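You operate a simulated robot arm through the tools that you are given. There is no shell and no other tool. Be economical: measure what you need, move in short steps, check, and stop when the job is done.

You run a simulated two-armed robot. Do the job below in one go: nothing can be reset, and whatever is moved stays where it is left.

## Task
Take the tea towel from the table top and hang it over the radiator rail.
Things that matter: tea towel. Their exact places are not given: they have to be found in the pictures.

It is judged by the outcome, as a careful person would: the job done as asked, and still so three seconds after it is handed in. It fails if anything else is knocked over, pushed out of place, dropped, spilled or broken. Flat cloth is picked up by pressing the open fingertips on it (5 to 10 N) and closing them slowly along it; thin cloth reads only 2 to 8 mm in the jaws.

## Robot
Two 7-joint arms with two-finger parallel grippers on one trunk, on a base that drives. Base frame: it is fixed to the floor where the robot stands at the start and does not move with it; the origin is under the middle of the robot, x ahead of it, y to its left, z up; the surface under the hand at the start is at about z = 750. Units: mm, degrees, N and s.
The left shoulder is at the start at [20, 138, 1342], the right one opposite. With the tool pointing down near the work surface each hand reaches from about 100 to 360 mm from the robot's upright axis, wherever it stands, measured 20 degrees to its own side. Payload 1.57 kg a hand.
The tool frame of a hand sits at the grasp point between the pads (the TCP): z along the fingers, y along the line on which they close. The tips reach 30 mm beyond it. The gripper opens to 80 mm. The fingers are 17 mm wide and 12 mm thick; the gripper's body (40 by 82 mm) begins 80 mm behind the TCP.
Orientation is that of the tool frame in the base frame, as a unit quaternion [x, y, z, w]. With the fingers straight down and closing along the base's y, the tool's x points along the base's -x, its y along +y and its z along -z.

## Interface
- The arms move only by the tool play_rows. It takes "left_plan", "right_plan" or both (then of equal length, played together; a hand with none holds still); each is one flat list of numbers, 7 for each row, row after row: the shift along the tool's x, y, z in mm, then the turn, a rotation vector about the tool's x, y, z in degrees, then the gripper command, from -1 (shut) to 1 (fully open), values between in proportion. In form: [tx, ty, tz, ax, ay, az, fingers, tx, ty, tz, ax, ay, az, fingers, ...]. A call has 1 to 10 rows; each row shifts and turns the commanded pose from where the row before left it, along the tool's axes as they then stand. Each row takes 0.2 s and may step no farther than 50 mm and 8.6 degrees from the row before; otherwise, or with a gripper value out of range, the whole call is refused. A pose out of reach is approached as far as the arm can. The call stops where the force on the tool passes 40 N (or 10 N more than at its start, if that is more) or the arm is blocked; 0.2 s more then pass. Each finger travels about 45 mm/s and halts on what it meets, pressing with about 40 N; the grip force reading is that of the motor and also rises with nothing between the fingers. The clock runs only during rows and for 0.2 s after the last one: add rows that do not move to give the fingers time. The reply holds the time, the measured pose of the TCP, the force on the tool along the base axes, the opening and the grip force, in the units named above and with some noise, with the torque about the TCP (base axes, N m) and any sound that the robot's microphone picked up.
- Cameras (640 x 400 px; columns grow to the right, rows downward): "scene" is now at [166.8, -25.7, 1197.3]; the picture's right is [-0.33, -0.94, 0.00], its down [-0.77, 0.27, -0.58] and it looks along [0.55, -0.19, -0.82] (base axes); focal length 214 px, centre (320, 200). "left" rides on the left gripper at [72, 7, -122] in its tool frame; the picture's right is [-0.09, 1.00, 0.00], its down [-0.84, -0.08, -0.54] and it looks along [-0.54, -0.05, 0.84] (tool axes); focal length 238 px, centre (320, 200). "right" rides on the right gripper at [72, -7, -122] in its tool frame; the picture's right is [0.09, 1.00, 0.00], its down [-0.84, 0.08, -0.54] and it looks along [-0.54, 0.05, 0.84] (tool axes); focal length 238 px, centre (320, 200).
- camera(camera): a new picture of that camera. It takes no simulated time.
- slide_trunk(by): slides the trunk up (or, below 0, down) by that many mm; the arms and the scene camera ride with it, the base frame stays. It gives what a move gives, with no picture.
- drive_base(legs): drives the robot by 1 to 6 legs, each [ahead, left, turn to the left] in mm, mm and degrees, along the robot's own axes; the way and the turn of a leg run together, so that a leg with both is an arc; at most 1500 mm and 180 degrees a leg. The arms and the cameras ride along, it lands a little off, and it stops where it bumps. It gives what a move gives.
- aim_head(pan, tilt): turns the head with the scene camera to pan (to the left, within 60 degrees either way) and tilt (down, from -29 to 69), counted from straight ahead of the robot. It gives what a move gives.
- measure_at(camera, pixels): for up to 12 pixels [column, row] of the newest picture of that camera ("zoom" is the newest enlarged one), the place [x, y, z] in the base frame of the surface seen there, good to about 2 mm. It takes no simulated time.
- inspect(camera, box): a new picture of the part [left, top, right, bottom] of that camera's present view, enlarged. It takes no simulated time.
- job_done(): hands the job in; it is judged then, once.

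Go step by step. Measure first, check grasps and placings, and put right what went wrong. The budget is 80 turns and 78 pictures, counting those below and the enlarged ones. Unless the task says otherwise, let go and move clear before handing in, and close with one line.

The tools are called after "Request:" as a command line: name --argument value ..., lists and objects as JSON in quotes. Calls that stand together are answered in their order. play_rows: Moves the arms, as the interface text tells. Its arguments: {"type":"object","properties":{"left_plan":{"type":"array"},"right_plan":{"type":"array"}},"required":[]} The other tools are called the same way: slide_trunk (by) slides the trunk up or down; drive_base (legs) drives the base; aim_head (pan, tilt) turns the head that bears the scene camera; camera (camera) takes a picture; measure_at (camera, pixels) gives the place of the surface under pixels of a picture; inspect (camera, box) takes an enlarged picture of a part of a camera's view; job_done () hands the job in.

At the start:

```text
time_s: 0.0
left_eef_pos: [237.8, 84.6, 970.6]
left_tool_rot: [0.003, 0.998, 0.065, 0.002]
left_wrist_force: [-0.4, -0.1, -0.6]
left_torque: [0.01, 0.0, 0.0]
left_finger_gap: 80.3
left_gripper_force: 0.0
right_eef_pos: [252.1, -155.6, 988.8]
right_tool_rot: [0.0, 1.0, 0.0, 0.0]
right_wrist_force: [-1.1, -0.3, 0.1]
right_torque: [-0.01, 0.01, 0.0]
right_finger_gap: 79.8
right_gripper_force: 0.0
trunk travel left (down, up): [-717.0, 523.0]
robot x, y, heading: [0.7, 0.3, -0.0]
head pan, tilt: [-19.2, 54.7]
```

scene: 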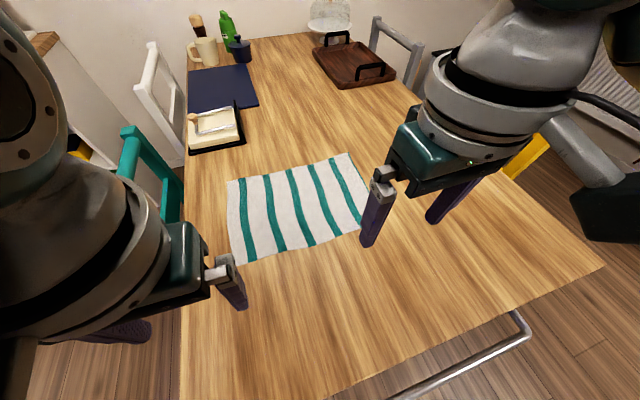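
right: 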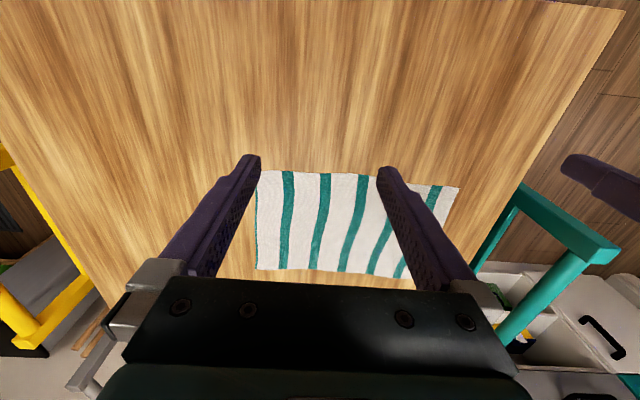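
left: 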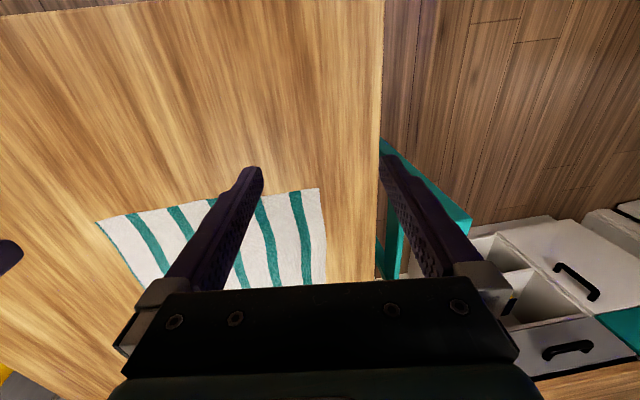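

The towel lies at about (298,207) in the scene picture; a radiator-like thing shows at (620,90) on the right and a tube at (490,350). I measure the towel and look to the right for the rail.

Request:
measure_at --camera "scene" --pixels '[[230, 182], [348, 155], [233, 260], [362, 228], [298, 207], [515, 315], [440, 378], [600, 268], [185, 330], [620, 90], [550, 190], [275, 252]]'

Request:
aim_head --pan -60 --tilt 35

Request:
camera --camera "scene"

```text
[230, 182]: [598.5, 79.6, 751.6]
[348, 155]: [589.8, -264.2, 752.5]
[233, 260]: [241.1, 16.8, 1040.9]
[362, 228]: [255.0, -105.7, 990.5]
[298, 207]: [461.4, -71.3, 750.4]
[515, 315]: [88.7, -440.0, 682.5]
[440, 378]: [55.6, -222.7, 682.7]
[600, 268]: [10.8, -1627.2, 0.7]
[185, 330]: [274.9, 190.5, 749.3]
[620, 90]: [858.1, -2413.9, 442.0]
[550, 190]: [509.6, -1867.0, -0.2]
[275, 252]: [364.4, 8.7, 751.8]
```

```text
time_s: 1.1
left_eef_pos: [239.0, 88.8, 969.4]
left_tool_rot: [0.003, 0.997, 0.071, 0.003]
left_wrist_force: [-0.5, 0.0, -0.1]
left_torque: [0.0, 0.0, 0.03]
left_finger_gap: 79.7
left_gripper_force: 0.1
right_eef_pos: [250.7, -155.4, 989.9]
right_tool_rot: [0.0, 1.0, 0.0, 0.0]
right_wrist_force: [-0.1, 0.9, -0.6]
right_torque: [-0.01, -0.02, 0.0]
right_finger_gap: 80.1
right_gripper_force: 0.1
trunk travel left (down, up): [-717.0, 523.0]
robot x, y, heading: [2.0, -2.7, -0.1]
head pan, tilt: [-60.0, 35.0]
```

```text
74 pictures are left
```

scene: 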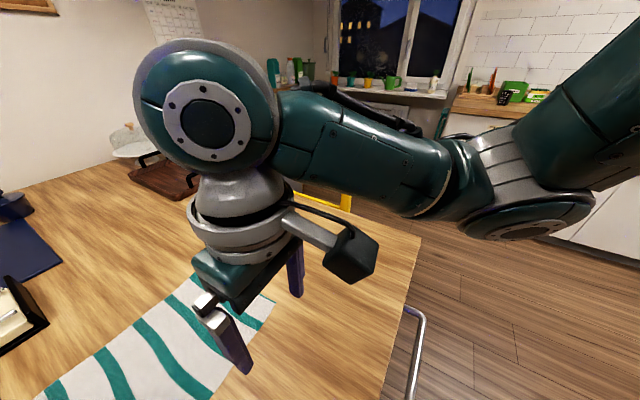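

The window wall is on the right at (380,80), and the radiator is probably below it, hidden by the arm. I look at the other side and down to identify the tube too.

Request:
aim_head --pan -35 --tilt 20

Request:
camera --camera "scene"

Request:
aim_head --pan -50 --tilt 69

Request:
camera --camera "scene"

Request:
aim_head --pan 50 --tilt 25

Request:
camera --camera "scene"

```text
time_s: 2.0
left_eef_pos: [237.2, 88.0, 970.5]
left_tool_rot: [0.003, 0.998, 0.07, 0.002]
left_wrist_force: [0.1, 0.1, 0.9]
left_torque: [0.0, 0.02, -0.03]
left_finger_gap: 79.9
left_gripper_force: 0.0
right_eef_pos: [251.5, -155.6, 989.7]
right_tool_rot: [-0.001, 1.0, -0.001, 0.001]
right_wrist_force: [-0.7, 0.0, -0.6]
right_torque: [0.0, -0.02, 0.02]
right_finger_gap: 79.9
right_gripper_force: 0.0
trunk travel left (down, up): [-717.0, 523.0]
robot x, y, heading: [-1.1, -0.7, 0.3]
head pan, tilt: [-35.0, 20.0]
```

```text
73 pictures are left
```

scene: 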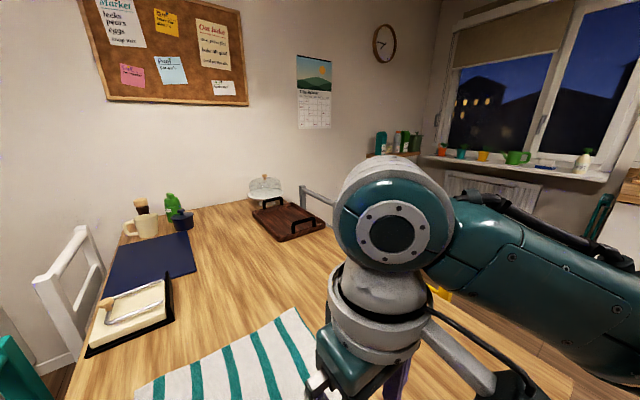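

```text
time_s: 3.1
left_eef_pos: [237.8, 88.4, 970.8]
left_tool_rot: [0.003, 0.998, 0.07, 0.002]
left_wrist_force: [-0.4, 0.4, -0.1]
left_torque: [-0.02, -0.01, -0.01]
left_finger_gap: 80.1
left_gripper_force: 0.1
right_eef_pos: [251.9, -154.3, 988.5]
right_tool_rot: [0.0, 1.0, 0.0, 0.0]
right_wrist_force: [-0.1, -0.2, -0.6]
right_torque: [-0.05, 0.02, 0.01]
right_finger_gap: 79.9
right_gripper_force: 0.0
trunk travel left (down, up): [-717.0, 523.0]
robot x, y, heading: [-0.2, -0.2, 0.0]
head pan, tilt: [-50.0, 68.8]
```

```text
72 pictures are left
```

scene: 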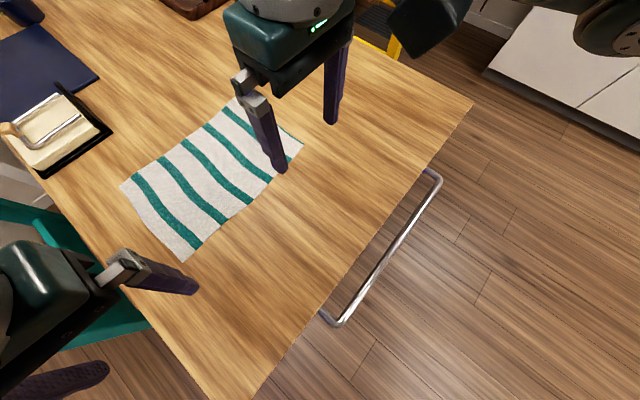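

```text
time_s: 4.9
left_eef_pos: [237.1, 88.3, 970.4]
left_tool_rot: [0.003, 0.998, 0.07, 0.002]
left_wrist_force: [-0.4, 0.3, 0.4]
left_torque: [0.03, 0.02, 0.0]
left_finger_gap: 80.1
left_gripper_force: 0.0
right_eef_pos: [251.2, -155.0, 989.3]
right_tool_rot: [0.0, 1.0, 0.0, 0.0]
right_wrist_force: [-1.0, 0.7, -1.1]
right_torque: [0.01, 0.0, -0.01]
right_finger_gap: 79.9
right_gripper_force: 0.1
trunk travel left (down, up): [-717.0, 523.0]
robot x, y, heading: [1.6, -3.5, -0.1]
head pan, tilt: [50.0, 25.0]
```

```text
71 pictures are left
```

scene: 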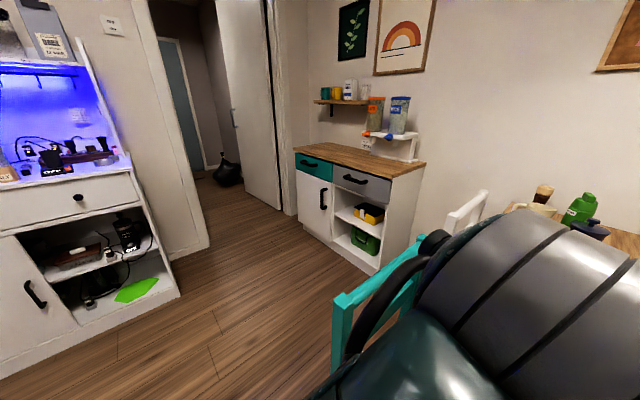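

A radiator shows under the window near (495,190) and a chrome rail sits on the table's near edge. I need to see whether the radiator has a rail of its own.

Request:
aim_head --pan -35 --tilt 20

Request:
inspect --camera "scene" --box '[400, 130, 640, 280]'

Request:
measure_at --camera "zoom" --pixels '[[150, 125], [250, 150], [380, 170], [320, 80], [440, 100]]'

```text
time_s: 6.5
left_eef_pos: [237.1, 88.3, 969.9]
left_tool_rot: [0.003, 0.997, 0.071, 0.002]
left_wrist_force: [-0.1, -0.1, 0.7]
left_torque: [0.01, 0.03, -0.02]
left_finger_gap: 80.0
left_gripper_force: 0.0
right_eef_pos: [250.9, -156.2, 989.9]
right_tool_rot: [0.0, 1.0, 0.0, 0.0]
right_wrist_force: [1.0, -0.7, 1.1]
right_torque: [0.01, 0.03, 0.0]
right_finger_gap: 80.0
right_gripper_force: 0.1
trunk travel left (down, up): [-717.0, 523.0]
robot x, y, heading: [0.3, 0.9, -0.1]
head pan, tilt: [-35.0, 20.0]
```

```text
2.67 times, centred on (520, 205) of scene
```

zoom: 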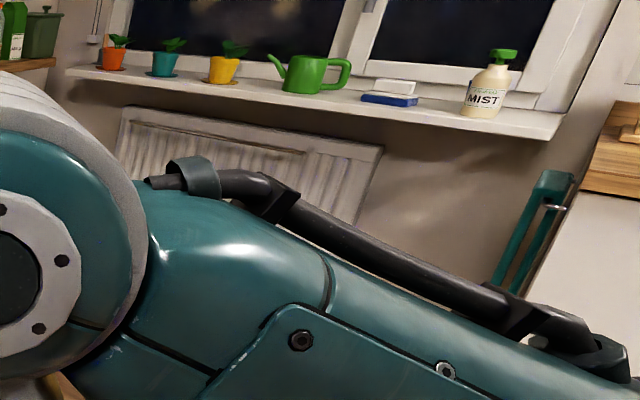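

```text
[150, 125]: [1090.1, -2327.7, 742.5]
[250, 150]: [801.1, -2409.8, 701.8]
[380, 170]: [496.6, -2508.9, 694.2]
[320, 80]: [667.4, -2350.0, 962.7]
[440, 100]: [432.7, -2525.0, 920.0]
```

The radiator under the window is at about [800,-2400,700], but the arm hides its front. I turn the robot in place to the right to look straight at it.

Request:
drive_base --legs '[[0, 0, -70]]'

Request:
aim_head --pan 0 --tilt 20

Request:
camera --camera "scene"

```text
time_s: 10.0
left_eef_pos: [160.2, -198.1, 970.6]
left_tool_rot: [0.583, 0.809, 0.056, 0.043]
left_wrist_force: [-0.6, 0.1, 0.3]
left_torque: [0.0, -0.04, 0.03]
left_finger_gap: 79.9
left_gripper_force: 0.1
right_eef_pos: [-66.0, -287.4, 990.3]
right_tool_rot: [0.582, 0.813, 0.0, 0.0]
right_wrist_force: [-0.3, 0.2, 0.5]
right_torque: [0.01, 0.0, -0.02]
right_finger_gap: 79.9
right_gripper_force: 0.1
trunk travel left (down, up): [-717.0, 523.0]
robot x, y, heading: [1.7, 1.1, -71.4]
head pan, tilt: [-35.0, 20.0]
```

```text
time_s: 11.0
left_eef_pos: [160.3, -198.4, 969.3]
left_tool_rot: [0.584, 0.809, 0.058, 0.043]
left_wrist_force: [-0.7, -0.3, 0.9]
left_torque: [-0.01, 0.0, 0.0]
left_finger_gap: 79.9
left_gripper_force: 0.0
right_eef_pos: [-66.2, -287.7, 989.1]
right_tool_rot: [0.583, 0.813, 0.0, 0.0]
right_wrist_force: [-0.2, 0.1, 0.1]
right_torque: [0.01, 0.01, -0.01]
right_finger_gap: 79.9
right_gripper_force: 0.0
trunk travel left (down, up): [-717.0, 523.0]
robot x, y, heading: [-0.5, 2.5, -71.2]
head pan, tilt: [0.0, 20.0]
```

```text
69 pictures are left
```

scene: 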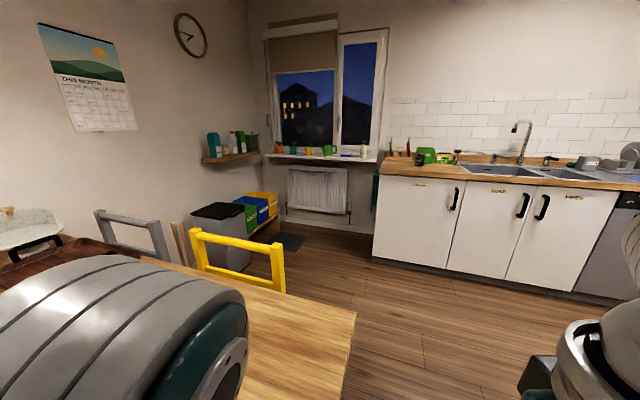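

Request:
inspect --camera "scene" --box '[270, 130, 400, 250]'

Request:
measure_at --camera "scene" --pixels '[[290, 168], [318, 168], [345, 170], [376, 185], [318, 190], [318, 155], [345, 156], [345, 210], [374, 175], [290, 240], [275, 157], [375, 160]]'

```text
3.33 times, centred on (335, 190) of scene
```

zoom: 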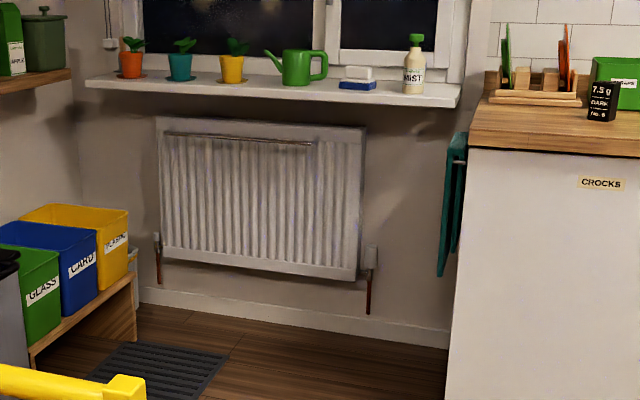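

```text
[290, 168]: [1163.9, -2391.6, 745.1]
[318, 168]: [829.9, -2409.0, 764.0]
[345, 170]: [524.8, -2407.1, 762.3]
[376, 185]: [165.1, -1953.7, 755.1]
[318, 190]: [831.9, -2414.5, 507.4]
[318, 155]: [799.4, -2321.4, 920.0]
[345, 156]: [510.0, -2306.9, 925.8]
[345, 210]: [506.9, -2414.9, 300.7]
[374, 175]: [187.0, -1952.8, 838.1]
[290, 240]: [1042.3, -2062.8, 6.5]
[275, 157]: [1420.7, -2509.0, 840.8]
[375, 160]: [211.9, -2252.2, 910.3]
```

The radiator carries a thin chrome rail across its front top (zoom (165..312,135..143)). I zoom further to get its geometry.

Request:
inspect --camera "scene" --box '[300, 160, 348, 190]'

Request:
camera --camera "left"

Request:
camera --camera "right"

```text
13.33 times, centred on (324, 175) of scene
```

zoom: 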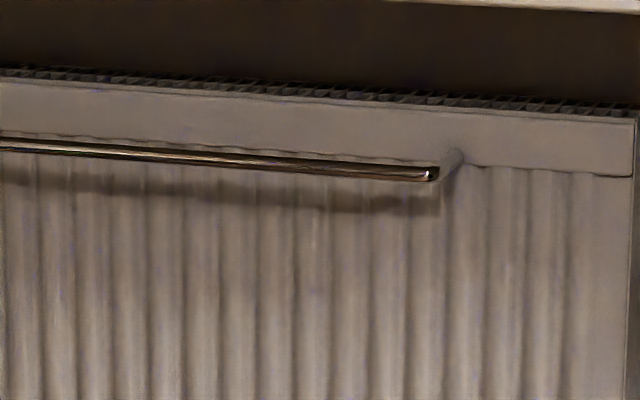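

```text
66 pictures are left
```

left: 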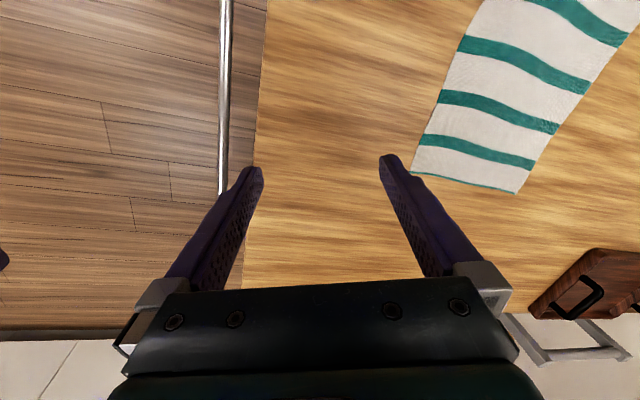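

```text
65 pictures are left
```

right: 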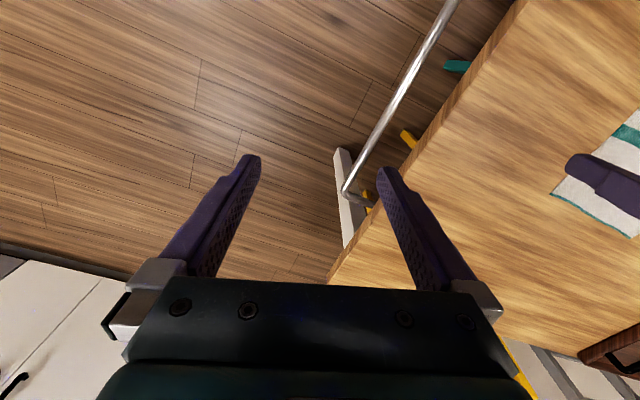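

The rail's right end is at zoom (435,174). I measure it, its bracket and the radiator face, from which the gap follows.

Request:
measure_at --camera "zoom" --pixels '[[432, 174], [300, 164], [150, 153], [20, 146], [452, 160], [300, 120], [300, 92], [300, 300], [140, 300], [600, 110], [300, 40], [20, 143]]'

Request:
inspect --camera "scene" --box '[280, 160, 328, 190]'

Request:
measure_at --camera "zoom" --pixels '[[130, 128], [200, 132], [280, 138], [360, 143], [150, 90], [300, 90], [300, 145], [200, 150]]'

```text
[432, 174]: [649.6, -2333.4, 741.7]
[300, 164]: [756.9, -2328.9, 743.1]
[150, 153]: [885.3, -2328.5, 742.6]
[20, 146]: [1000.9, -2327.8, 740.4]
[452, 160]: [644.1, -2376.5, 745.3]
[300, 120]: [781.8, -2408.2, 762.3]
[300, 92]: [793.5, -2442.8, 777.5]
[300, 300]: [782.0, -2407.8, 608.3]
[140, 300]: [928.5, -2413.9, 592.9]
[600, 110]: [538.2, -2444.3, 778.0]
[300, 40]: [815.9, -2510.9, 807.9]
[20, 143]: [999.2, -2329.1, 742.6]
```

```text
13.33 times, centred on (304, 175) of scene
```

zoom: 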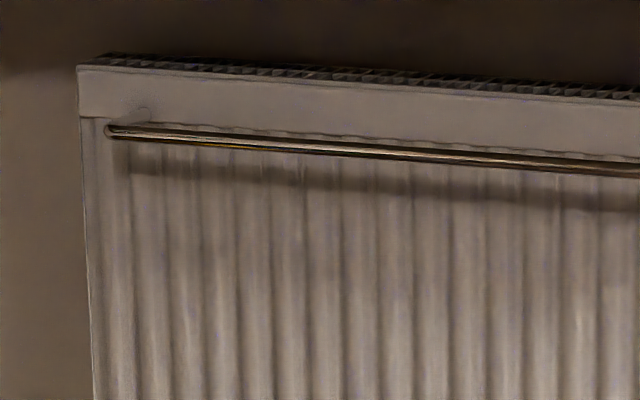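

```text
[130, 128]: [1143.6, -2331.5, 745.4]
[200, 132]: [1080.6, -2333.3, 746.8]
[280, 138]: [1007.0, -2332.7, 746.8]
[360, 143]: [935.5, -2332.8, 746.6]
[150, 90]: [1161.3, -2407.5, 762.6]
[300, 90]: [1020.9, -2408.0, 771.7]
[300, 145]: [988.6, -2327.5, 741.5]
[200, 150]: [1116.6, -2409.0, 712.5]
```

The rail runs x 650…1150 at y≈-2333, z≈742, with the radiator face at y≈-2408 and a sill above (z≈920), so hands must come in pitched under the sill. I turn back to the table and look straight down on the towel and table edge.

Request:
drive_base --legs '[[0, 0, 71]]'

Request:
aim_head --pan 0 --tilt 64

Request:
camera --camera "scene"

```text
time_s: 14.5
left_eef_pos: [237.6, 89.6, 969.4]
left_tool_rot: [0.003, 0.997, 0.072, 0.002]
left_wrist_force: [0.3, 0.0, -0.5]
left_torque: [-0.01, 0.02, 0.0]
left_finger_gap: 79.7
left_gripper_force: 0.0
right_eef_pos: [251.8, -156.5, 989.2]
right_tool_rot: [0.0, 1.0, 0.0, 0.001]
right_wrist_force: [0.0, 0.3, 0.3]
right_torque: [0.01, -0.01, 0.04]
right_finger_gap: 80.2
right_gripper_force: 0.1
trunk travel left (down, up): [-717.0, 523.0]
robot x, y, heading: [0.5, -2.8, -0.1]
head pan, tilt: [0.0, 20.0]
```

```text
time_s: 15.6
left_eef_pos: [238.0, 90.4, 969.4]
left_tool_rot: [0.003, 0.997, 0.072, 0.002]
left_wrist_force: [-0.1, 0.6, -0.2]
left_torque: [0.0, -0.01, 0.0]
left_finger_gap: 79.8
left_gripper_force: 0.1
right_eef_pos: [250.6, -155.1, 990.4]
right_tool_rot: [0.0, 1.0, 0.0, 0.0]
right_wrist_force: [0.6, 0.4, 0.0]
right_torque: [0.0, 0.02, -0.03]
right_finger_gap: 80.2
right_gripper_force: 0.0
trunk travel left (down, up): [-717.0, 523.0]
robot x, y, heading: [-0.9, 0.0, -0.1]
head pan, tilt: [0.0, 64.0]
```

```text
63 pictures are left
```

scene: 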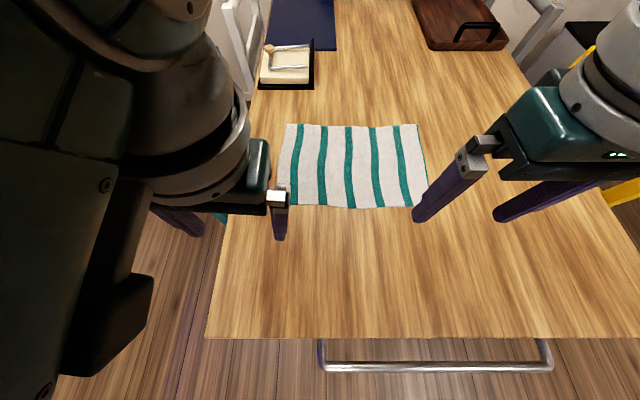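

The towel now shows fully at (285..427,123..208), and the table's near edge at row ~338. I measure corners and edges.

Request:
measure_at --camera "scene" --pixels '[[288, 126], [416, 126], [425, 190], [411, 205], [355, 206], [296, 203], [350, 126], [300, 335], [520, 335], [437, 366], [213, 325], [350, 165]]'

Request:
camera --camera "left"

Request:
measure_at --camera "left" --pixels '[[320, 188], [98, 222], [327, 285], [230, 198]]'

```text
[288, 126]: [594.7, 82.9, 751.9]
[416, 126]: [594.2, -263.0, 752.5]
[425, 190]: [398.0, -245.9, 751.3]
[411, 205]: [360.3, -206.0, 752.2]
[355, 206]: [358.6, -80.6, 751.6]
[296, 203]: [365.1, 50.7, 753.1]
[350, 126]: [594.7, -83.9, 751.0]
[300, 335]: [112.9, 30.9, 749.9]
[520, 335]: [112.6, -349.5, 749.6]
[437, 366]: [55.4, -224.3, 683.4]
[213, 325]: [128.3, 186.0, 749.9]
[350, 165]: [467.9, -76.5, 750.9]
```

```text
62 pictures are left
```

left: 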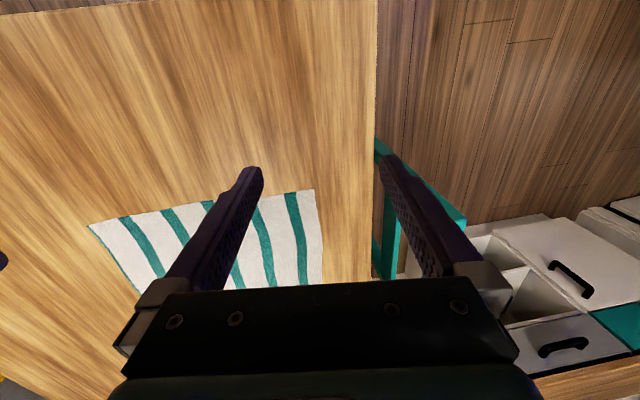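

```text
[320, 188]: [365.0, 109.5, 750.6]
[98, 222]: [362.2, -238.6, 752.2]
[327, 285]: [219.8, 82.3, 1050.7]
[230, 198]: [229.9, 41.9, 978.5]
```

The towel spans x≈360…597, y≈-255…+95 on z≈751, so I centre the robot on it (78 mm to the right) and lower the trunk a little for more reach.

Request:
drive_base --legs '[[0, -78, 0]]'

Request:
slide_trunk --by -120

```text
time_s: 16.6
left_eef_pos: [238.4, 11.4, 968.9]
left_tool_rot: [0.003, 0.997, 0.072, 0.002]
left_wrist_force: [-0.1, -0.7, -0.1]
left_torque: [-0.02, 0.01, 0.02]
left_finger_gap: 80.0
left_gripper_force: 0.0
right_eef_pos: [251.6, -233.1, 988.9]
right_tool_rot: [0.001, 1.0, 0.0, 0.0]
right_wrist_force: [-0.5, 0.2, -0.4]
right_torque: [0.01, -0.04, -0.04]
right_finger_gap: 80.1
right_gripper_force: 0.1
trunk travel left (down, up): [-717.0, 523.0]
robot x, y, heading: [2.0, -78.3, -0.2]
head pan, tilt: [0.0, 64.0]
```

```text
time_s: 18.1
left_eef_pos: [238.4, 11.1, 850.2]
left_tool_rot: [0.004, 0.997, 0.073, 0.001]
left_wrist_force: [-0.1, -0.3, -0.2]
left_torque: [0.0, 0.01, 0.02]
left_finger_gap: 79.9
left_gripper_force: 0.0
right_eef_pos: [250.9, -235.0, 869.3]
right_tool_rot: [0.001, 1.0, 0.0, 0.0]
right_wrist_force: [0.8, 0.5, -0.5]
right_torque: [-0.01, -0.02, 0.03]
right_finger_gap: 79.9
right_gripper_force: 0.1
trunk travel left (down, up): [-597.0, 643.0]
robot x, y, heading: [0.4, -78.3, -0.1]
head pan, tilt: [0.0, 64.0]
```

Hands are at z≈850–870. I test the forward reach and straighten the left tool's 8° tilt.

Request:
play_rows --left_plan '[0, 0, 0, 8.3, 0, 0, 0, -40, 8, 0, 0, 0, 0, 0, -40, 8, 0, 0, 0, 0, 0, -40, 8, 0, 0, 0, 0, 0, -40, 0, 0, 0, 0, 0, 0, -40, 0, 0, 0, 0, 0, 0, -40, 0, 0, 0, 0, 0, 0, -40, 0, 0, 0, 0, 0, 0, 0, 0, 0, 0, 0, 0, 0]' --right_plan '[0, 0, 0, 0, 0, 0, 0, -40, 12, 0, 0, 0, 0, 0, -40, 14, 0, 0, 0, 0, 0, -40, 14, 0, 0, 0, 0, 0, -40, 0, 0, 0, 0, 0, 0, -40, 0, 0, 0, 0, 0, 0, -40, 0, 0, 0, 0, 0, 0, -40, 0, 0, 0, 0, 0, 0, 0, 0, 0, 0, 0, 0, 0]'

Request:
camera --camera "scene"

```text
time_s: 20.1
left_eef_pos: [450.0, 37.0, 861.6]
left_tool_rot: [0.004, 1.0, 0.0, 0.002]
left_wrist_force: [-1.1, 0.4, -0.6]
left_torque: [0.0, -0.04, 0.02]
left_finger_gap: 39.7
left_gripper_force: 0.1
left hand out of reach, approached as far as the arm can: row 7, 8
right_eef_pos: [459.4, -199.7, 891.3]
right_tool_rot: [0.0, 1.0, -0.001, 0.0]
right_wrist_force: [-0.4, 0.6, -0.3]
right_torque: [0.02, -0.01, 0.01]
right_finger_gap: 40.1
right_gripper_force: 0.0
right hand out of reach, approached as far as the arm can: row 7, 8
trunk travel left (down, up): [-597.0, 643.0]
robot x, y, heading: [-0.8, -79.7, -0.2]
head pan, tilt: [0.0, 64.0]
```

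```text
61 pictures are left
```

scene: 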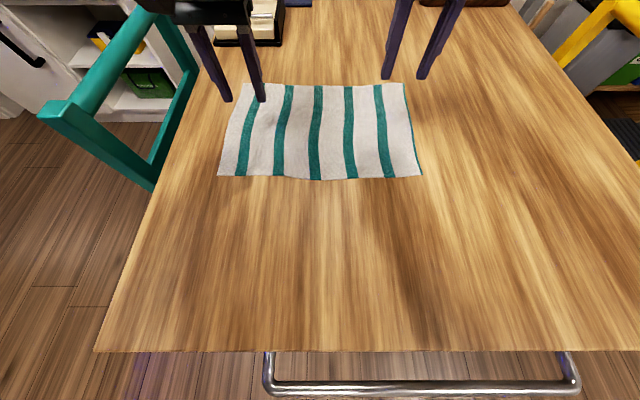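

Reach ends near x≈455, so I will grip the near edge first and pull the towel toward me, then take its far edge. Moving above the near edge.

Request:
play_rows --left_plan '[40, 0, 0, 0, 0, 0, 0, 33, 0, 20, 0, 0, 0, 0, 0, 0, 25, 0, 0, 0, 0, 0, 0, 17, 0, 0, 0, 0, 0, 0, 0, 0, 0, 0, 0]' --right_plan '[41, 0, 20, 0, 0, 0, 0, 41, 0, 30, 0, 0, 0, 0, 0, 0, 25, 0, 0, 0, 0, 0, 0, 16, 0, 0, 0, 0, 0, 0, 0, 0, 0, 0, 0]'

Request:
camera --camera "left"

Request:
camera --camera "right"

```text
refused: row 2 steps farther than a row can; nothing moved
```

```text
60 pictures are left
```

left: 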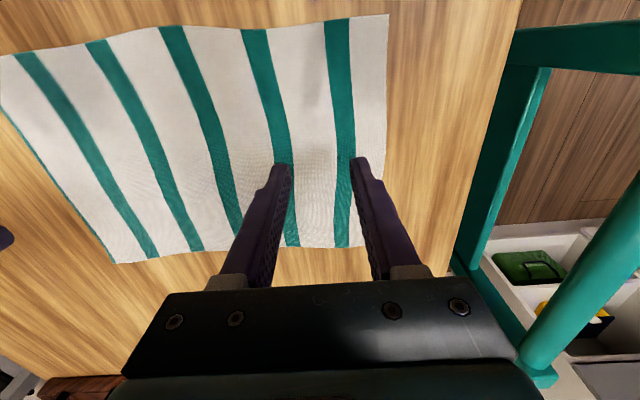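

```text
59 pictures are left
```

right: 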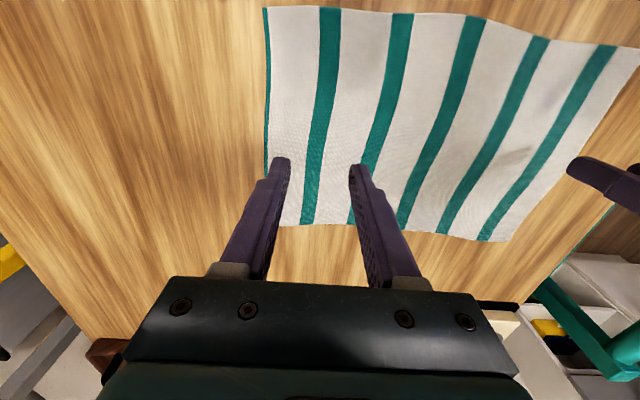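

Request:
play_rows --left_plan '[40, 0, 0, 0, 0, 0, 0, 33, 0, 20, 0, 0, 0, 0, 0, 0, 25, 0, 0, 0, 0, 0, 0, 17, 0, 0, 0, 0, 0, 0, 0, 0, 0, 0, 0]' --right_plan '[41, 0, 20, 0, 0, 0, 0, 40, 0, 28, 0, 0, 0, 0, 0, 0, 25, 0, 0, 0, 0, 0, 0, 17, 0, 0, 0, 0, 0, 0, 0, 0, 0, 0, 0]'

```text
time_s: 21.3
left_eef_pos: [377.2, 36.4, 795.9]
left_tool_rot: [0.004, 1.0, 0.0, 0.002]
left_wrist_force: [0.3, -0.6, 0.0]
left_torque: [0.0, -0.02, 0.01]
left_finger_gap: 40.2
left_gripper_force: 0.1
right_eef_pos: [380.0, -199.7, 799.5]
right_tool_rot: [0.002, 1.0, -0.001, 0.0]
right_wrist_force: [-0.7, 0.3, -0.5]
right_torque: [-0.02, -0.02, -0.04]
right_finger_gap: 39.8
right_gripper_force: 0.1
trunk travel left (down, up): [-597.0, 643.0]
robot x, y, heading: [-3.8, -80.6, 0.1]
head pan, tilt: [0.0, 64.0]
```

Both hands are over the near edge at x≈378, z≈797. I lower to touch.

Request:
play_rows --left_plan '[0, 0, 8, 0, 0, 0, 0, 0, 0, 5, 0, 0, 0, 0, 0, 0, 2, 0, 0, 0, 0, 0, 0, 0, 0, 0, 0, 0]' --right_plan '[0, 0, 10, 0, 0, 0, 0, 0, 0, 7, 0, 0, 0, 0, 0, 0, 2, 0, 0, 0, 0, 0, 0, 0, 0, 0, 0, 0]'

```text
time_s: 22.3
left_eef_pos: [378.3, 37.1, 780.8]
left_tool_rot: [0.004, 1.0, -0.001, 0.002]
left_wrist_force: [-0.2, -0.1, 4.2]
left_torque: [0.05, 0.08, 0.04]
left_finger_gap: 40.2
left_gripper_force: 0.2
right_eef_pos: [378.7, -198.6, 780.7]
right_tool_rot: [0.001, 1.0, 0.0, 0.001]
right_wrist_force: [-0.4, 0.0, 1.7]
right_torque: [0.0, 0.01, -0.02]
right_finger_gap: 39.9
right_gripper_force: 0.1
trunk travel left (down, up): [-597.0, 643.0]
robot x, y, heading: [0.6, -75.2, 0.1]
head pan, tilt: [0.0, 64.0]
```

Contact: 4 N left, 2 N right. I press about 2 mm more and close slowly.

Request:
play_rows --left_plan '[0, 0, 1.5, 0, 0, 0, 0, 0, 0, 0, 0, 0, 0, -0.15, 0, 0, 0, 0, 0, 0, -0.3, 0, 0, 0, 0, 0, 0, -0.45, 0, 0, 0, 0, 0, 0, -0.6, 0, 0, 0, 0, 0, 0, -0.75, 0, 0, 0, 0, 0, 0, -0.9, 0, 0, 0, 0, 0, 0, -1, 0, 0, 0, 0, 0, 0, -1]' --right_plan '[0, 0, 2.5, 0, 0, 0, 0, 0, 0, 0, 0, 0, 0, -0.15, 0, 0, 0, 0, 0, 0, -0.3, 0, 0, 0, 0, 0, 0, -0.45, 0, 0, 0, 0, 0, 0, -0.6, 0, 0, 0, 0, 0, 0, -0.75, 0, 0, 0, 0, 0, 0, -0.9, 0, 0, 0, 0, 0, 0, -1, 0, 0, 0, 0, 0, 0, -1]'

Request:
camera --camera "left"

Request:
camera --camera "right"

```text
time_s: 24.3
left_eef_pos: [381.0, 32.8, 781.0]
left_tool_rot: [0.005, 1.0, -0.002, 0.002]
left_wrist_force: [0.1, -14.7, 12.4]
left_torque: [-0.44, 0.07, 0.03]
left_finger_gap: 2.2
left_gripper_force: 23.9
right_eef_pos: [382.6, -199.9, 781.6]
right_tool_rot: [0.0, 1.0, 0.002, 0.004]
right_wrist_force: [0.1, 10.0, 32.1]
right_torque: [0.27, 0.18, -0.01]
right_finger_gap: 6.7
right_gripper_force: 26.4
trunk travel left (down, up): [-597.0, 643.0]
robot x, y, heading: [2.0, -84.6, -0.2]
head pan, tilt: [0.0, 64.0]
```

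```text
58 pictures are left
```

left: 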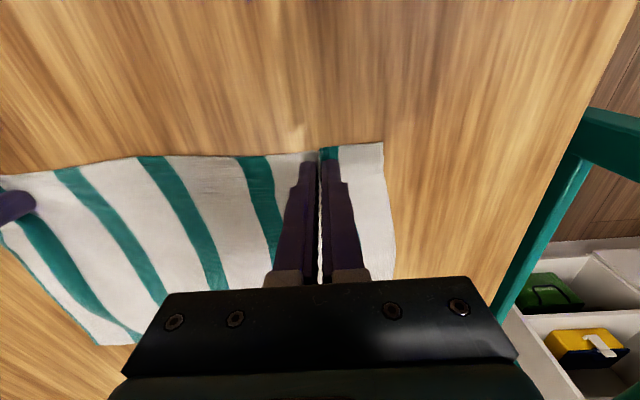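

```text
57 pictures are left
```

right: 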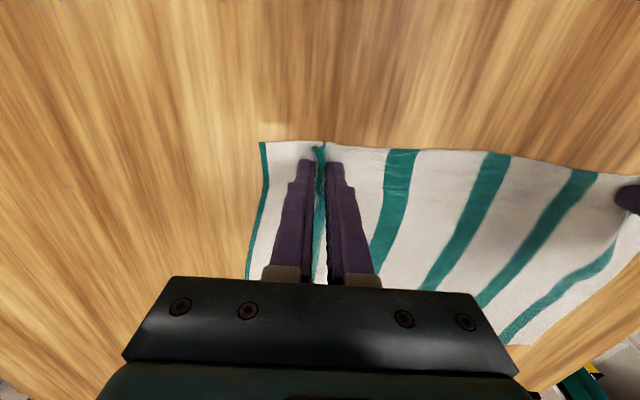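

Both hands hold cloth (2.2 and 6.7 mm). I lift a few mm and pull the towel toward me by 210 mm.

Request:
play_rows --left_plan '[0, 0, -6, 0, 0, 0, -1, 20, 0, -4, 0, 0, 0, -1, 30, 0, 0, 0, 0, 0, -1, 30, 0, 0, 0, 0, 0, -1, 30, 0, 0, 0, 0, 0, -1, 30, 0, 0, 0, 0, 0, -1, 30, 0, 0, 0, 0, 0, -1, 30, 0, 0, 0, 0, 0, -1, 10, 0, 0, 0, 0, 0, -1]' --right_plan '[0, 0, -6, 0, 0, 0, -1, 20, 0, -4, 0, 0, 0, -1, 30, 0, 0, 0, 0, 0, -1, 30, 0, 0, 0, 0, 0, -1, 30, 0, 0, 0, 0, 0, -1, 30, 0, 0, 0, 0, 0, -1, 30, 0, 0, 0, 0, 0, -1, 30, 0, 0, 0, 0, 0, -1, 10, 0, 0, 0, 0, 0, -1]'

Request:
camera --camera "scene"

```text
time_s: 26.3
left_eef_pos: [166.4, 37.7, 789.3]
left_tool_rot: [0.005, 1.0, -0.002, 0.001]
left_wrist_force: [0.3, -16.0, -0.8]
left_torque: [-0.48, -0.01, -0.05]
left_finger_gap: 1.8
left_gripper_force: 24.2
right_eef_pos: [167.5, -199.0, 788.0]
right_tool_rot: [0.0, 1.0, 0.001, -0.001]
right_wrist_force: [0.5, 16.1, 0.6]
right_torque: [0.51, -0.04, 0.02]
right_finger_gap: 5.6
right_gripper_force: 25.9
trunk travel left (down, up): [-597.0, 643.0]
robot x, y, heading: [-2.0, -80.4, -0.1]
head pan, tilt: [0.0, 64.0]
```

```text
56 pictures are left
```

scene: 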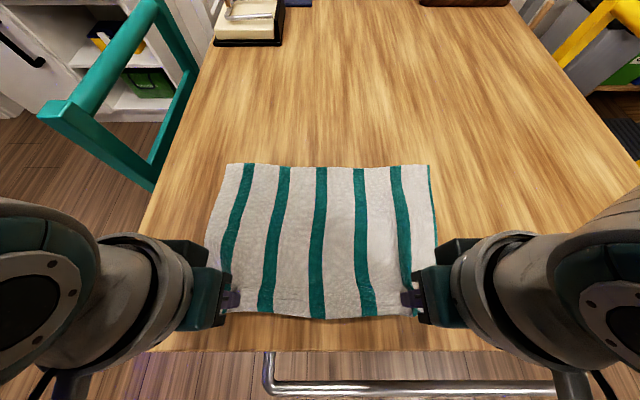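

The towel came along neatly, far edge now at row ~165. I release, lift, and measure the far edge.

Request:
play_rows --left_plan '[0, 0, 5, 0, 0, 0, -0.8, 0, 0, 0, 0, 0, 0, -0.4, 0, 0, 0, 0, 0, 0, 0, 0, 0, 0, 0, 0, 0, 0, 0, 0, -40, 0, 0, 0, 0, 0, 0, -40, 0, 0, 0, 0]' --right_plan '[0, 0, 5, 0, 0, 0, -0.8, 0, 0, 0, 0, 0, 0, -0.4, 0, 0, 0, 0, 0, 0, 0, 0, 0, 0, 0, 0, 0, 0, 0, 0, -40, 0, 0, 0, 0, 0, 0, -40, 0, 0, 0, 0]'

Request:
camera --camera "scene"

Request:
measure_at --camera "scene" --pixels '[[231, 168], [280, 169], [330, 170], [380, 170], [424, 168], [320, 312], [260, 305], [380, 305], [434, 215], [215, 215]]'

```text
time_s: 27.7
left_eef_pos: [164.0, 56.8, 862.1]
left_tool_rot: [0.014, 1.0, 0.027, 0.001]
left_wrist_force: [-0.6, 0.4, -0.1]
left_torque: [-0.06, -0.03, -0.02]
left_finger_gap: 39.8
left_gripper_force: 0.1
right_eef_pos: [165.9, -211.9, 860.5]
right_tool_rot: [-0.009, 1.0, -0.025, -0.001]
right_wrist_force: [0.4, -0.6, 0.4]
right_torque: [-0.02, -0.01, 0.01]
right_finger_gap: 40.1
right_gripper_force: 0.1
trunk travel left (down, up): [-597.0, 643.0]
robot x, y, heading: [0.3, -75.3, -0.2]
head pan, tilt: [0.0, 64.0]
```

```text
55 pictures are left
```

scene: 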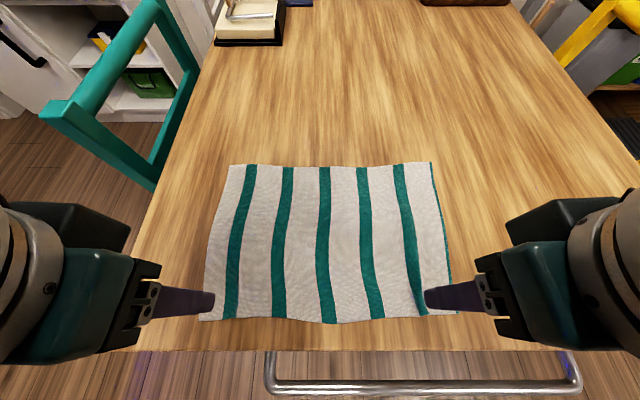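

```text
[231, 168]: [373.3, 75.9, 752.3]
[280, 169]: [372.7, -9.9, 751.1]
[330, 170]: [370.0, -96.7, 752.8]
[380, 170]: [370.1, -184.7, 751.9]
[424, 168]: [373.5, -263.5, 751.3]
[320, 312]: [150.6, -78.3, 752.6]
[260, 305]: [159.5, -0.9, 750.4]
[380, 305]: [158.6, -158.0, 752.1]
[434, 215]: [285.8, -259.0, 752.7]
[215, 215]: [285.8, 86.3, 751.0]
```

Far edge is at x≈377, towel y from +85 to -270. I move to x≈328 (50 mm inside the far edge), y≈+38 and -222.

Request:
play_rows --left_plan '[0, 0, 0, 3.1, 0, 0, 0, -40, -6, 0, 0, 0, 0, 0, -40, -6, 0, 0, 0, 0, 0, -40, -6, 0, 0, 0, 0, 0, -44, 0, 0, 0, 0, 0, 0, 0, 0, 35, 0, 0, 0, 0, 0, 0, 32, 0, 0, 0, 0, 0, 0, 0, 0, 0, 0, 0]' --right_plan '[0, 0, 0, -2.9, 0, 0, 0, -40, -3, 0, 0, 0, 0, 0, -40, -3, 0, 0, 0, 0, 0, -40, -3, 0, 0, 0, 0, 0, -42, 0, 0, 0, 0, 0, 0, 0, 0, 35, 0, 0, 0, 0, 0, 0, 30, 0, 0, 0, 0, 0, 0, 0, 0, 0, 0, 0]'

```text
time_s: 28.4
left_eef_pos: [209.4, 78.2, 854.2]
left_tool_rot: [0.025, 0.998, 0.049, -0.004]
left_wrist_force: [-1.0, 0.1, 0.7]
left_torque: [0.01, -0.06, -0.03]
left_finger_gap: 40.1
left_gripper_force: 0.1
right_eef_pos: [213.4, -251.1, 854.3]
right_tool_rot: [-0.017, 0.999, -0.051, -0.004]
right_wrist_force: [0.9, -0.1, 0.4]
right_torque: [0.01, -0.04, 0.04]
right_finger_gap: 40.4
right_gripper_force: 0.0
trunk travel left (down, up): [-597.0, 643.0]
robot x, y, heading: [0.4, -77.2, -0.0]
head pan, tilt: [0.0, 64.0]
stopped in row 3 (left hand): the arm was blocked; the commanded pose is now the measured one
```

The left arm was blocked and both hands drifted outward with tilt; I look before going on.

Request:
camera --camera "scene"

Request:
play_rows --left_plan '[0, 0, 0, 0, 0, 0, 0, 0, 0, 0, 0, 0, 0, 0]' --right_plan '[0, 0, 0, 0, 0, 0, 0, 0, 0, 0, 0, 0, 0, 0]'

```text
54 pictures are left
```

scene: 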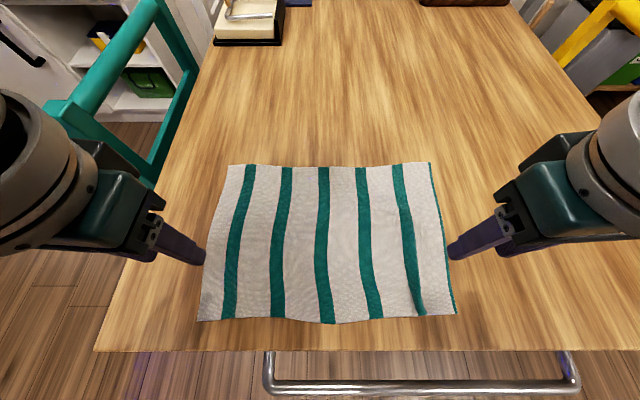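

```text
time_s: 29.0
left_eef_pos: [209.6, 76.6, 854.0]
left_tool_rot: [0.024, 0.999, 0.049, -0.004]
left_wrist_force: [-0.5, 0.0, -0.1]
left_torque: [-0.01, -0.02, 0.0]
left_finger_gap: 39.9
left_gripper_force: 0.0
right_eef_pos: [213.9, -249.5, 853.9]
right_tool_rot: [-0.018, 0.999, -0.05, -0.004]
right_wrist_force: [0.2, 0.1, -1.0]
right_torque: [-0.02, -0.02, 0.0]
right_finger_gap: 39.9
right_gripper_force: 0.0
trunk travel left (down, up): [-597.0, 643.0]
robot x, y, heading: [-1.0, -79.6, -0.1]
head pan, tilt: [0.0, 64.0]
```

Both arms deviated alike, so it looks like a joint limit close to the body rather than a bump. I move forward in smaller steps and then straighten.

Request:
play_rows --left_plan '[-20, -4, 0, 0, 0, 0, 0, -20, -4, 0, 0, 0, 0, 0, -20, -4, 0, 2, 0, 0, 0, -20, -4, 0, 2, 0, 0, 0, -20, -4, 0, 1.6, 0, 0, 0, 0, 0, 0, 0, 0, 0, 0]' --right_plan '[-20, 4, 0, 0, 0, 0, 0, -20, 4, 0, 0, 0, 0, 0, -20, 4, 0, -2, 0, 0, 0, -20, 4, 0, -2, 0, 0, 0, -20, 4, 0, -1.8, 0, 0, 0, 0, 0, 0, 0, 0, 0, 0]'

```text
time_s: 30.4
left_eef_pos: [309.4, 51.7, 851.9]
left_tool_rot: [0.023, 1.0, -0.002, -0.005]
left_wrist_force: [-0.1, 1.2, 0.4]
left_torque: [0.01, 0.02, -0.03]
left_finger_gap: 39.6
left_gripper_force: 0.1
right_eef_pos: [314.1, -226.1, 851.9]
right_tool_rot: [-0.018, 1.0, 0.003, -0.005]
right_wrist_force: [-0.3, -0.9, -0.7]
right_torque: [-0.01, 0.01, -0.01]
right_finger_gap: 39.9
right_gripper_force: 0.1
trunk travel left (down, up): [-597.0, 643.0]
robot x, y, heading: [-0.9, -77.4, -0.1]
head pan, tilt: [0.0, 64.0]
```

Straight again. Now to x≈328 and down to just above the cloth.

Request:
play_rows --left_plan '[-19, -13, 10, 0, 0, 0, 0, 0, 0, 25, 0, 0, 0, 0, 0, 0, 25, 0, 0, 0, 0, 0, 0, 7, 0, 0, 0, 0, 0, 0, 5, 0, 0, 0, 0, 0, 0, 0, 0, 0, 0, 0]' --right_plan '[-14, 4, 10, 0, 0, 0, 0, 0, 0, 25, 0, 0, 0, 0, 0, 0, 25, 0, 0, 0, 0, 0, 0, 7, 0, 0, 0, 0, 0, 0, 5, 0, 0, 0, 0, 0, 0, 0, 0, 0, 0, 0]'

Request:
camera --camera "left"

Request:
camera --camera "right"

```text
time_s: 31.8
left_eef_pos: [326.6, 38.4, 780.5]
left_tool_rot: [0.024, 1.0, -0.001, -0.004]
left_wrist_force: [-5.9, -0.6, 24.2]
left_torque: [0.44, 0.12, 0.13]
left_finger_gap: 40.1
left_gripper_force: 0.0
right_eef_pos: [328.1, -221.5, 781.8]
right_tool_rot: [-0.018, 1.0, 0.002, -0.004]
right_wrist_force: [-4.4, 0.7, 16.0]
right_torque: [-0.25, 0.08, -0.05]
right_finger_gap: 39.9
right_gripper_force: 0.1
trunk travel left (down, up): [-597.0, 643.0]
robot x, y, heading: [0.2, -78.2, -0.1]
head pan, tilt: [0.0, 64.0]
```

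```text
53 pictures are left
```

left: 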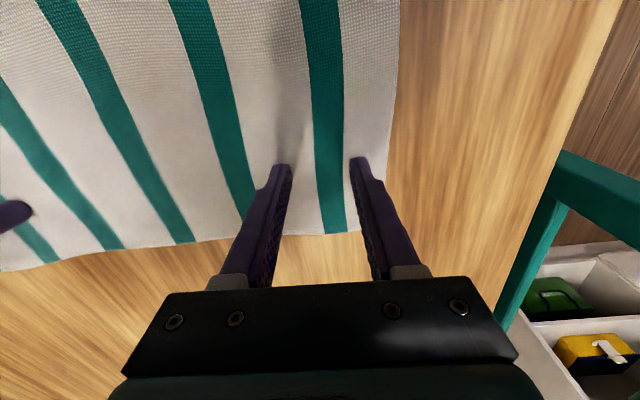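

```text
52 pictures are left
```

right: 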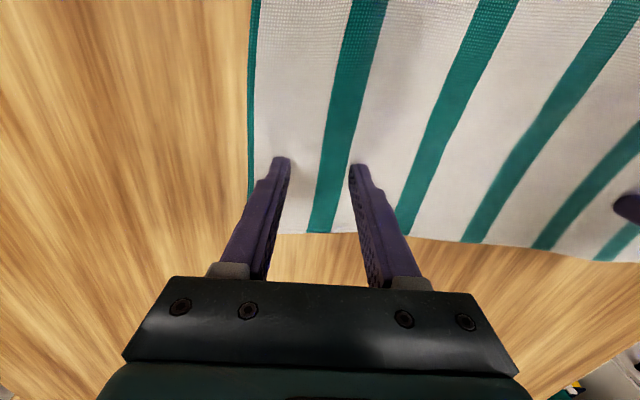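

Pressing is a bit strong (24 and 16 N), so I ease off 1–2 mm and close slowly.

Request:
play_rows --left_plan '[0, 0, -1.8, 0, 0, 0, 0, 0, 0, 0, 0, 0, 0, -0.15, 0, 0, 0, 0, 0, 0, -0.3, 0, 0, 0, 0, 0, 0, -0.45, 0, 0, 0, 0, 0, 0, -0.6, 0, 0, 0, 0, 0, 0, -0.75, 0, 0, 0, 0, 0, 0, -0.9, 0, 0, 0, 0, 0, 0, -1, 0, 0, 0, 0, 0, 0, -1]' --right_plan '[0, 0, -0.8, 0, 0, 0, 0, 0, 0, 0, 0, 0, 0, -0.15, 0, 0, 0, 0, 0, 0, -0.3, 0, 0, 0, 0, 0, 0, -0.45, 0, 0, 0, 0, 0, 0, -0.6, 0, 0, 0, 0, 0, 0, -0.75, 0, 0, 0, 0, 0, 0, -0.9, 0, 0, 0, 0, 0, 0, -1, 0, 0, 0, 0, 0, 0, -1]'

Request:
camera --camera "left"

Request:
camera --camera "right"

```text
time_s: 33.8
left_eef_pos: [327.9, 38.2, 782.3]
left_tool_rot: [0.025, 1.0, -0.001, -0.004]
left_wrist_force: [0.0, 0.0, -0.5]
left_torque: [0.02, 0.0, 0.0]
left_finger_gap: 0.0
left_gripper_force: 21.3
right_eef_pos: [329.4, -221.9, 781.1]
right_tool_rot: [-0.018, 1.0, 0.002, -0.004]
right_wrist_force: [1.9, -0.9, 16.9]
right_torque: [-0.07, -0.05, -0.02]
right_finger_gap: 5.5
right_gripper_force: 25.4
trunk travel left (down, up): [-597.0, 643.0]
robot x, y, heading: [-0.6, -75.0, -0.1]
head pan, tilt: [0.0, 64.0]
```

```text
51 pictures are left
```

left: 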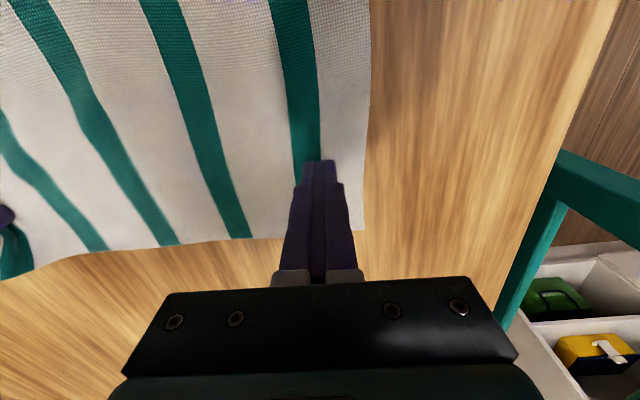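

```text
50 pictures are left
```

right: 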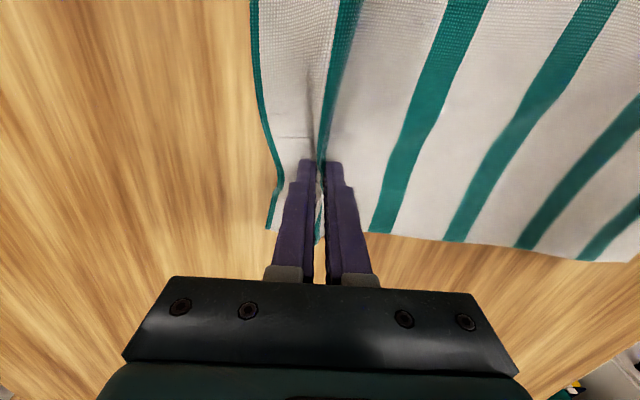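

The right holds (5.5 mm) but the left slipped to 0. I reopen the left, shift 10 mm inward and press again.

Request:
play_rows --left_plan '[0, -5, -6, 0, 0, 0, -0.5, 0, -5, 0, 0, 0, 0, 0, 0, 0, 0, 0, 0, 0, 0, 0, 0, 4, 0, 0, 0, 0, 0, 0, 2.5, 0, 0, 0, 0, 0, 0, 0, 0, 0, 0, 0]'

```text
time_s: 35.2
left_eef_pos: [328.2, 27.0, 782.2]
left_tool_rot: [0.025, 1.0, -0.003, -0.003]
left_wrist_force: [-3.2, -1.0, 8.7]
left_torque: [0.25, 0.04, 0.08]
left_finger_gap: 39.9
left_gripper_force: 0.1
right_eef_pos: [328.6, -221.6, 780.4]
right_tool_rot: [-0.018, 1.0, 0.002, -0.004]
right_wrist_force: [1.2, -0.2, 15.5]
right_torque: [-0.04, -0.1, 0.01]
right_finger_gap: 5.3
right_gripper_force: 25.7
trunk travel left (down, up): [-597.0, 643.0]
robot x, y, heading: [2.6, -79.4, -0.4]
head pan, tilt: [0.0, 64.0]
```

Request:
play_rows --left_plan '[0, 0, 1, 0, 0, 0, 0, 0, 0, 0, 0, 0, 0, -0.15, 0, 0, 0, 0, 0, 0, -0.3, 0, 0, 0, 0, 0, 0, -0.45, 0, 0, 0, 0, 0, 0, -0.6, 0, 0, 0, 0, 0, 0, -0.75, 0, 0, 0, 0, 0, 0, -0.9, 0, 0, 0, 0, 0, 0, -1, 0, 0, 0, 0, 0, 0, -1]'

Request:
camera --camera "left"

```text
time_s: 37.2
left_eef_pos: [328.5, 29.4, 781.2]
left_tool_rot: [0.025, 1.0, -0.001, -0.003]
left_wrist_force: [0.8, -0.7, 35.0]
left_torque: [0.2, -0.09, 0.0]
left_finger_gap: 6.7
left_gripper_force: 26.1
right_eef_pos: [330.9, -219.4, 780.9]
right_tool_rot: [-0.016, 1.0, 0.003, -0.004]
right_wrist_force: [-1.3, 3.5, 6.4]
right_torque: [0.12, 0.02, -0.06]
right_finger_gap: 5.2
right_gripper_force: 24.8
trunk travel left (down, up): [-597.0, 643.0]
robot x, y, heading: [-0.7, -78.9, -0.0]
head pan, tilt: [0.0, 64.0]
```

```text
49 pictures are left
```

left: 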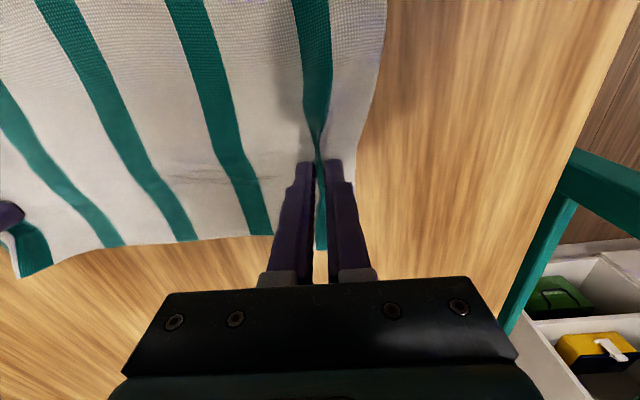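

Both hands hold cloth (6.7 and 5.2 mm). I lift with the trunk and check the hang.

Request:
slide_trunk --by 230

Request:
camera --camera "scene"

Request:
camera --camera "left"

```text
time_s: 39.6
left_eef_pos: [326.0, 28.4, 1009.4]
left_tool_rot: [0.025, 1.0, -0.001, -0.005]
left_wrist_force: [0.0, -4.7, -0.7]
left_torque: [-0.16, 0.04, -0.04]
left_finger_gap: 6.0
left_gripper_force: 26.2
right_eef_pos: [326.1, -220.4, 1010.0]
right_tool_rot: [-0.017, 1.0, 0.002, -0.005]
right_wrist_force: [0.8, 4.9, 0.6]
right_torque: [0.12, 0.01, 0.01]
right_finger_gap: 2.3
right_gripper_force: 23.5
trunk travel left (down, up): [-827.0, 413.0]
robot x, y, heading: [-0.4, -73.1, -0.2]
head pan, tilt: [0.0, 64.0]
```

```text
48 pictures are left
```

scene: 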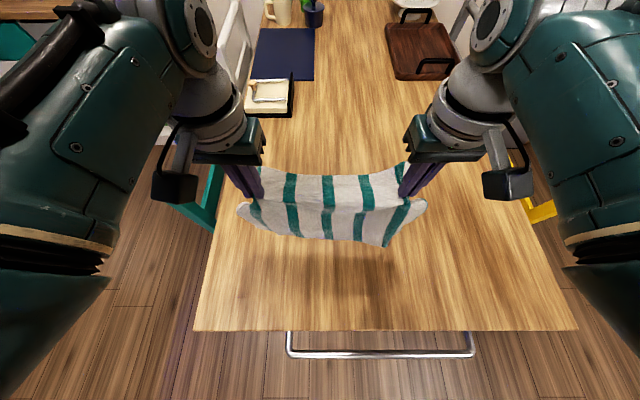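

```text
47 pictures are left
```

left: 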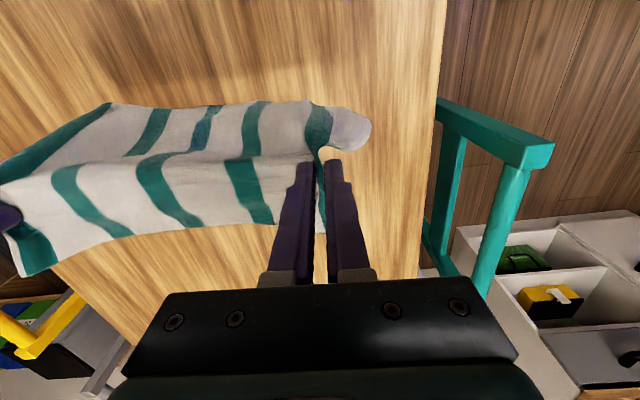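

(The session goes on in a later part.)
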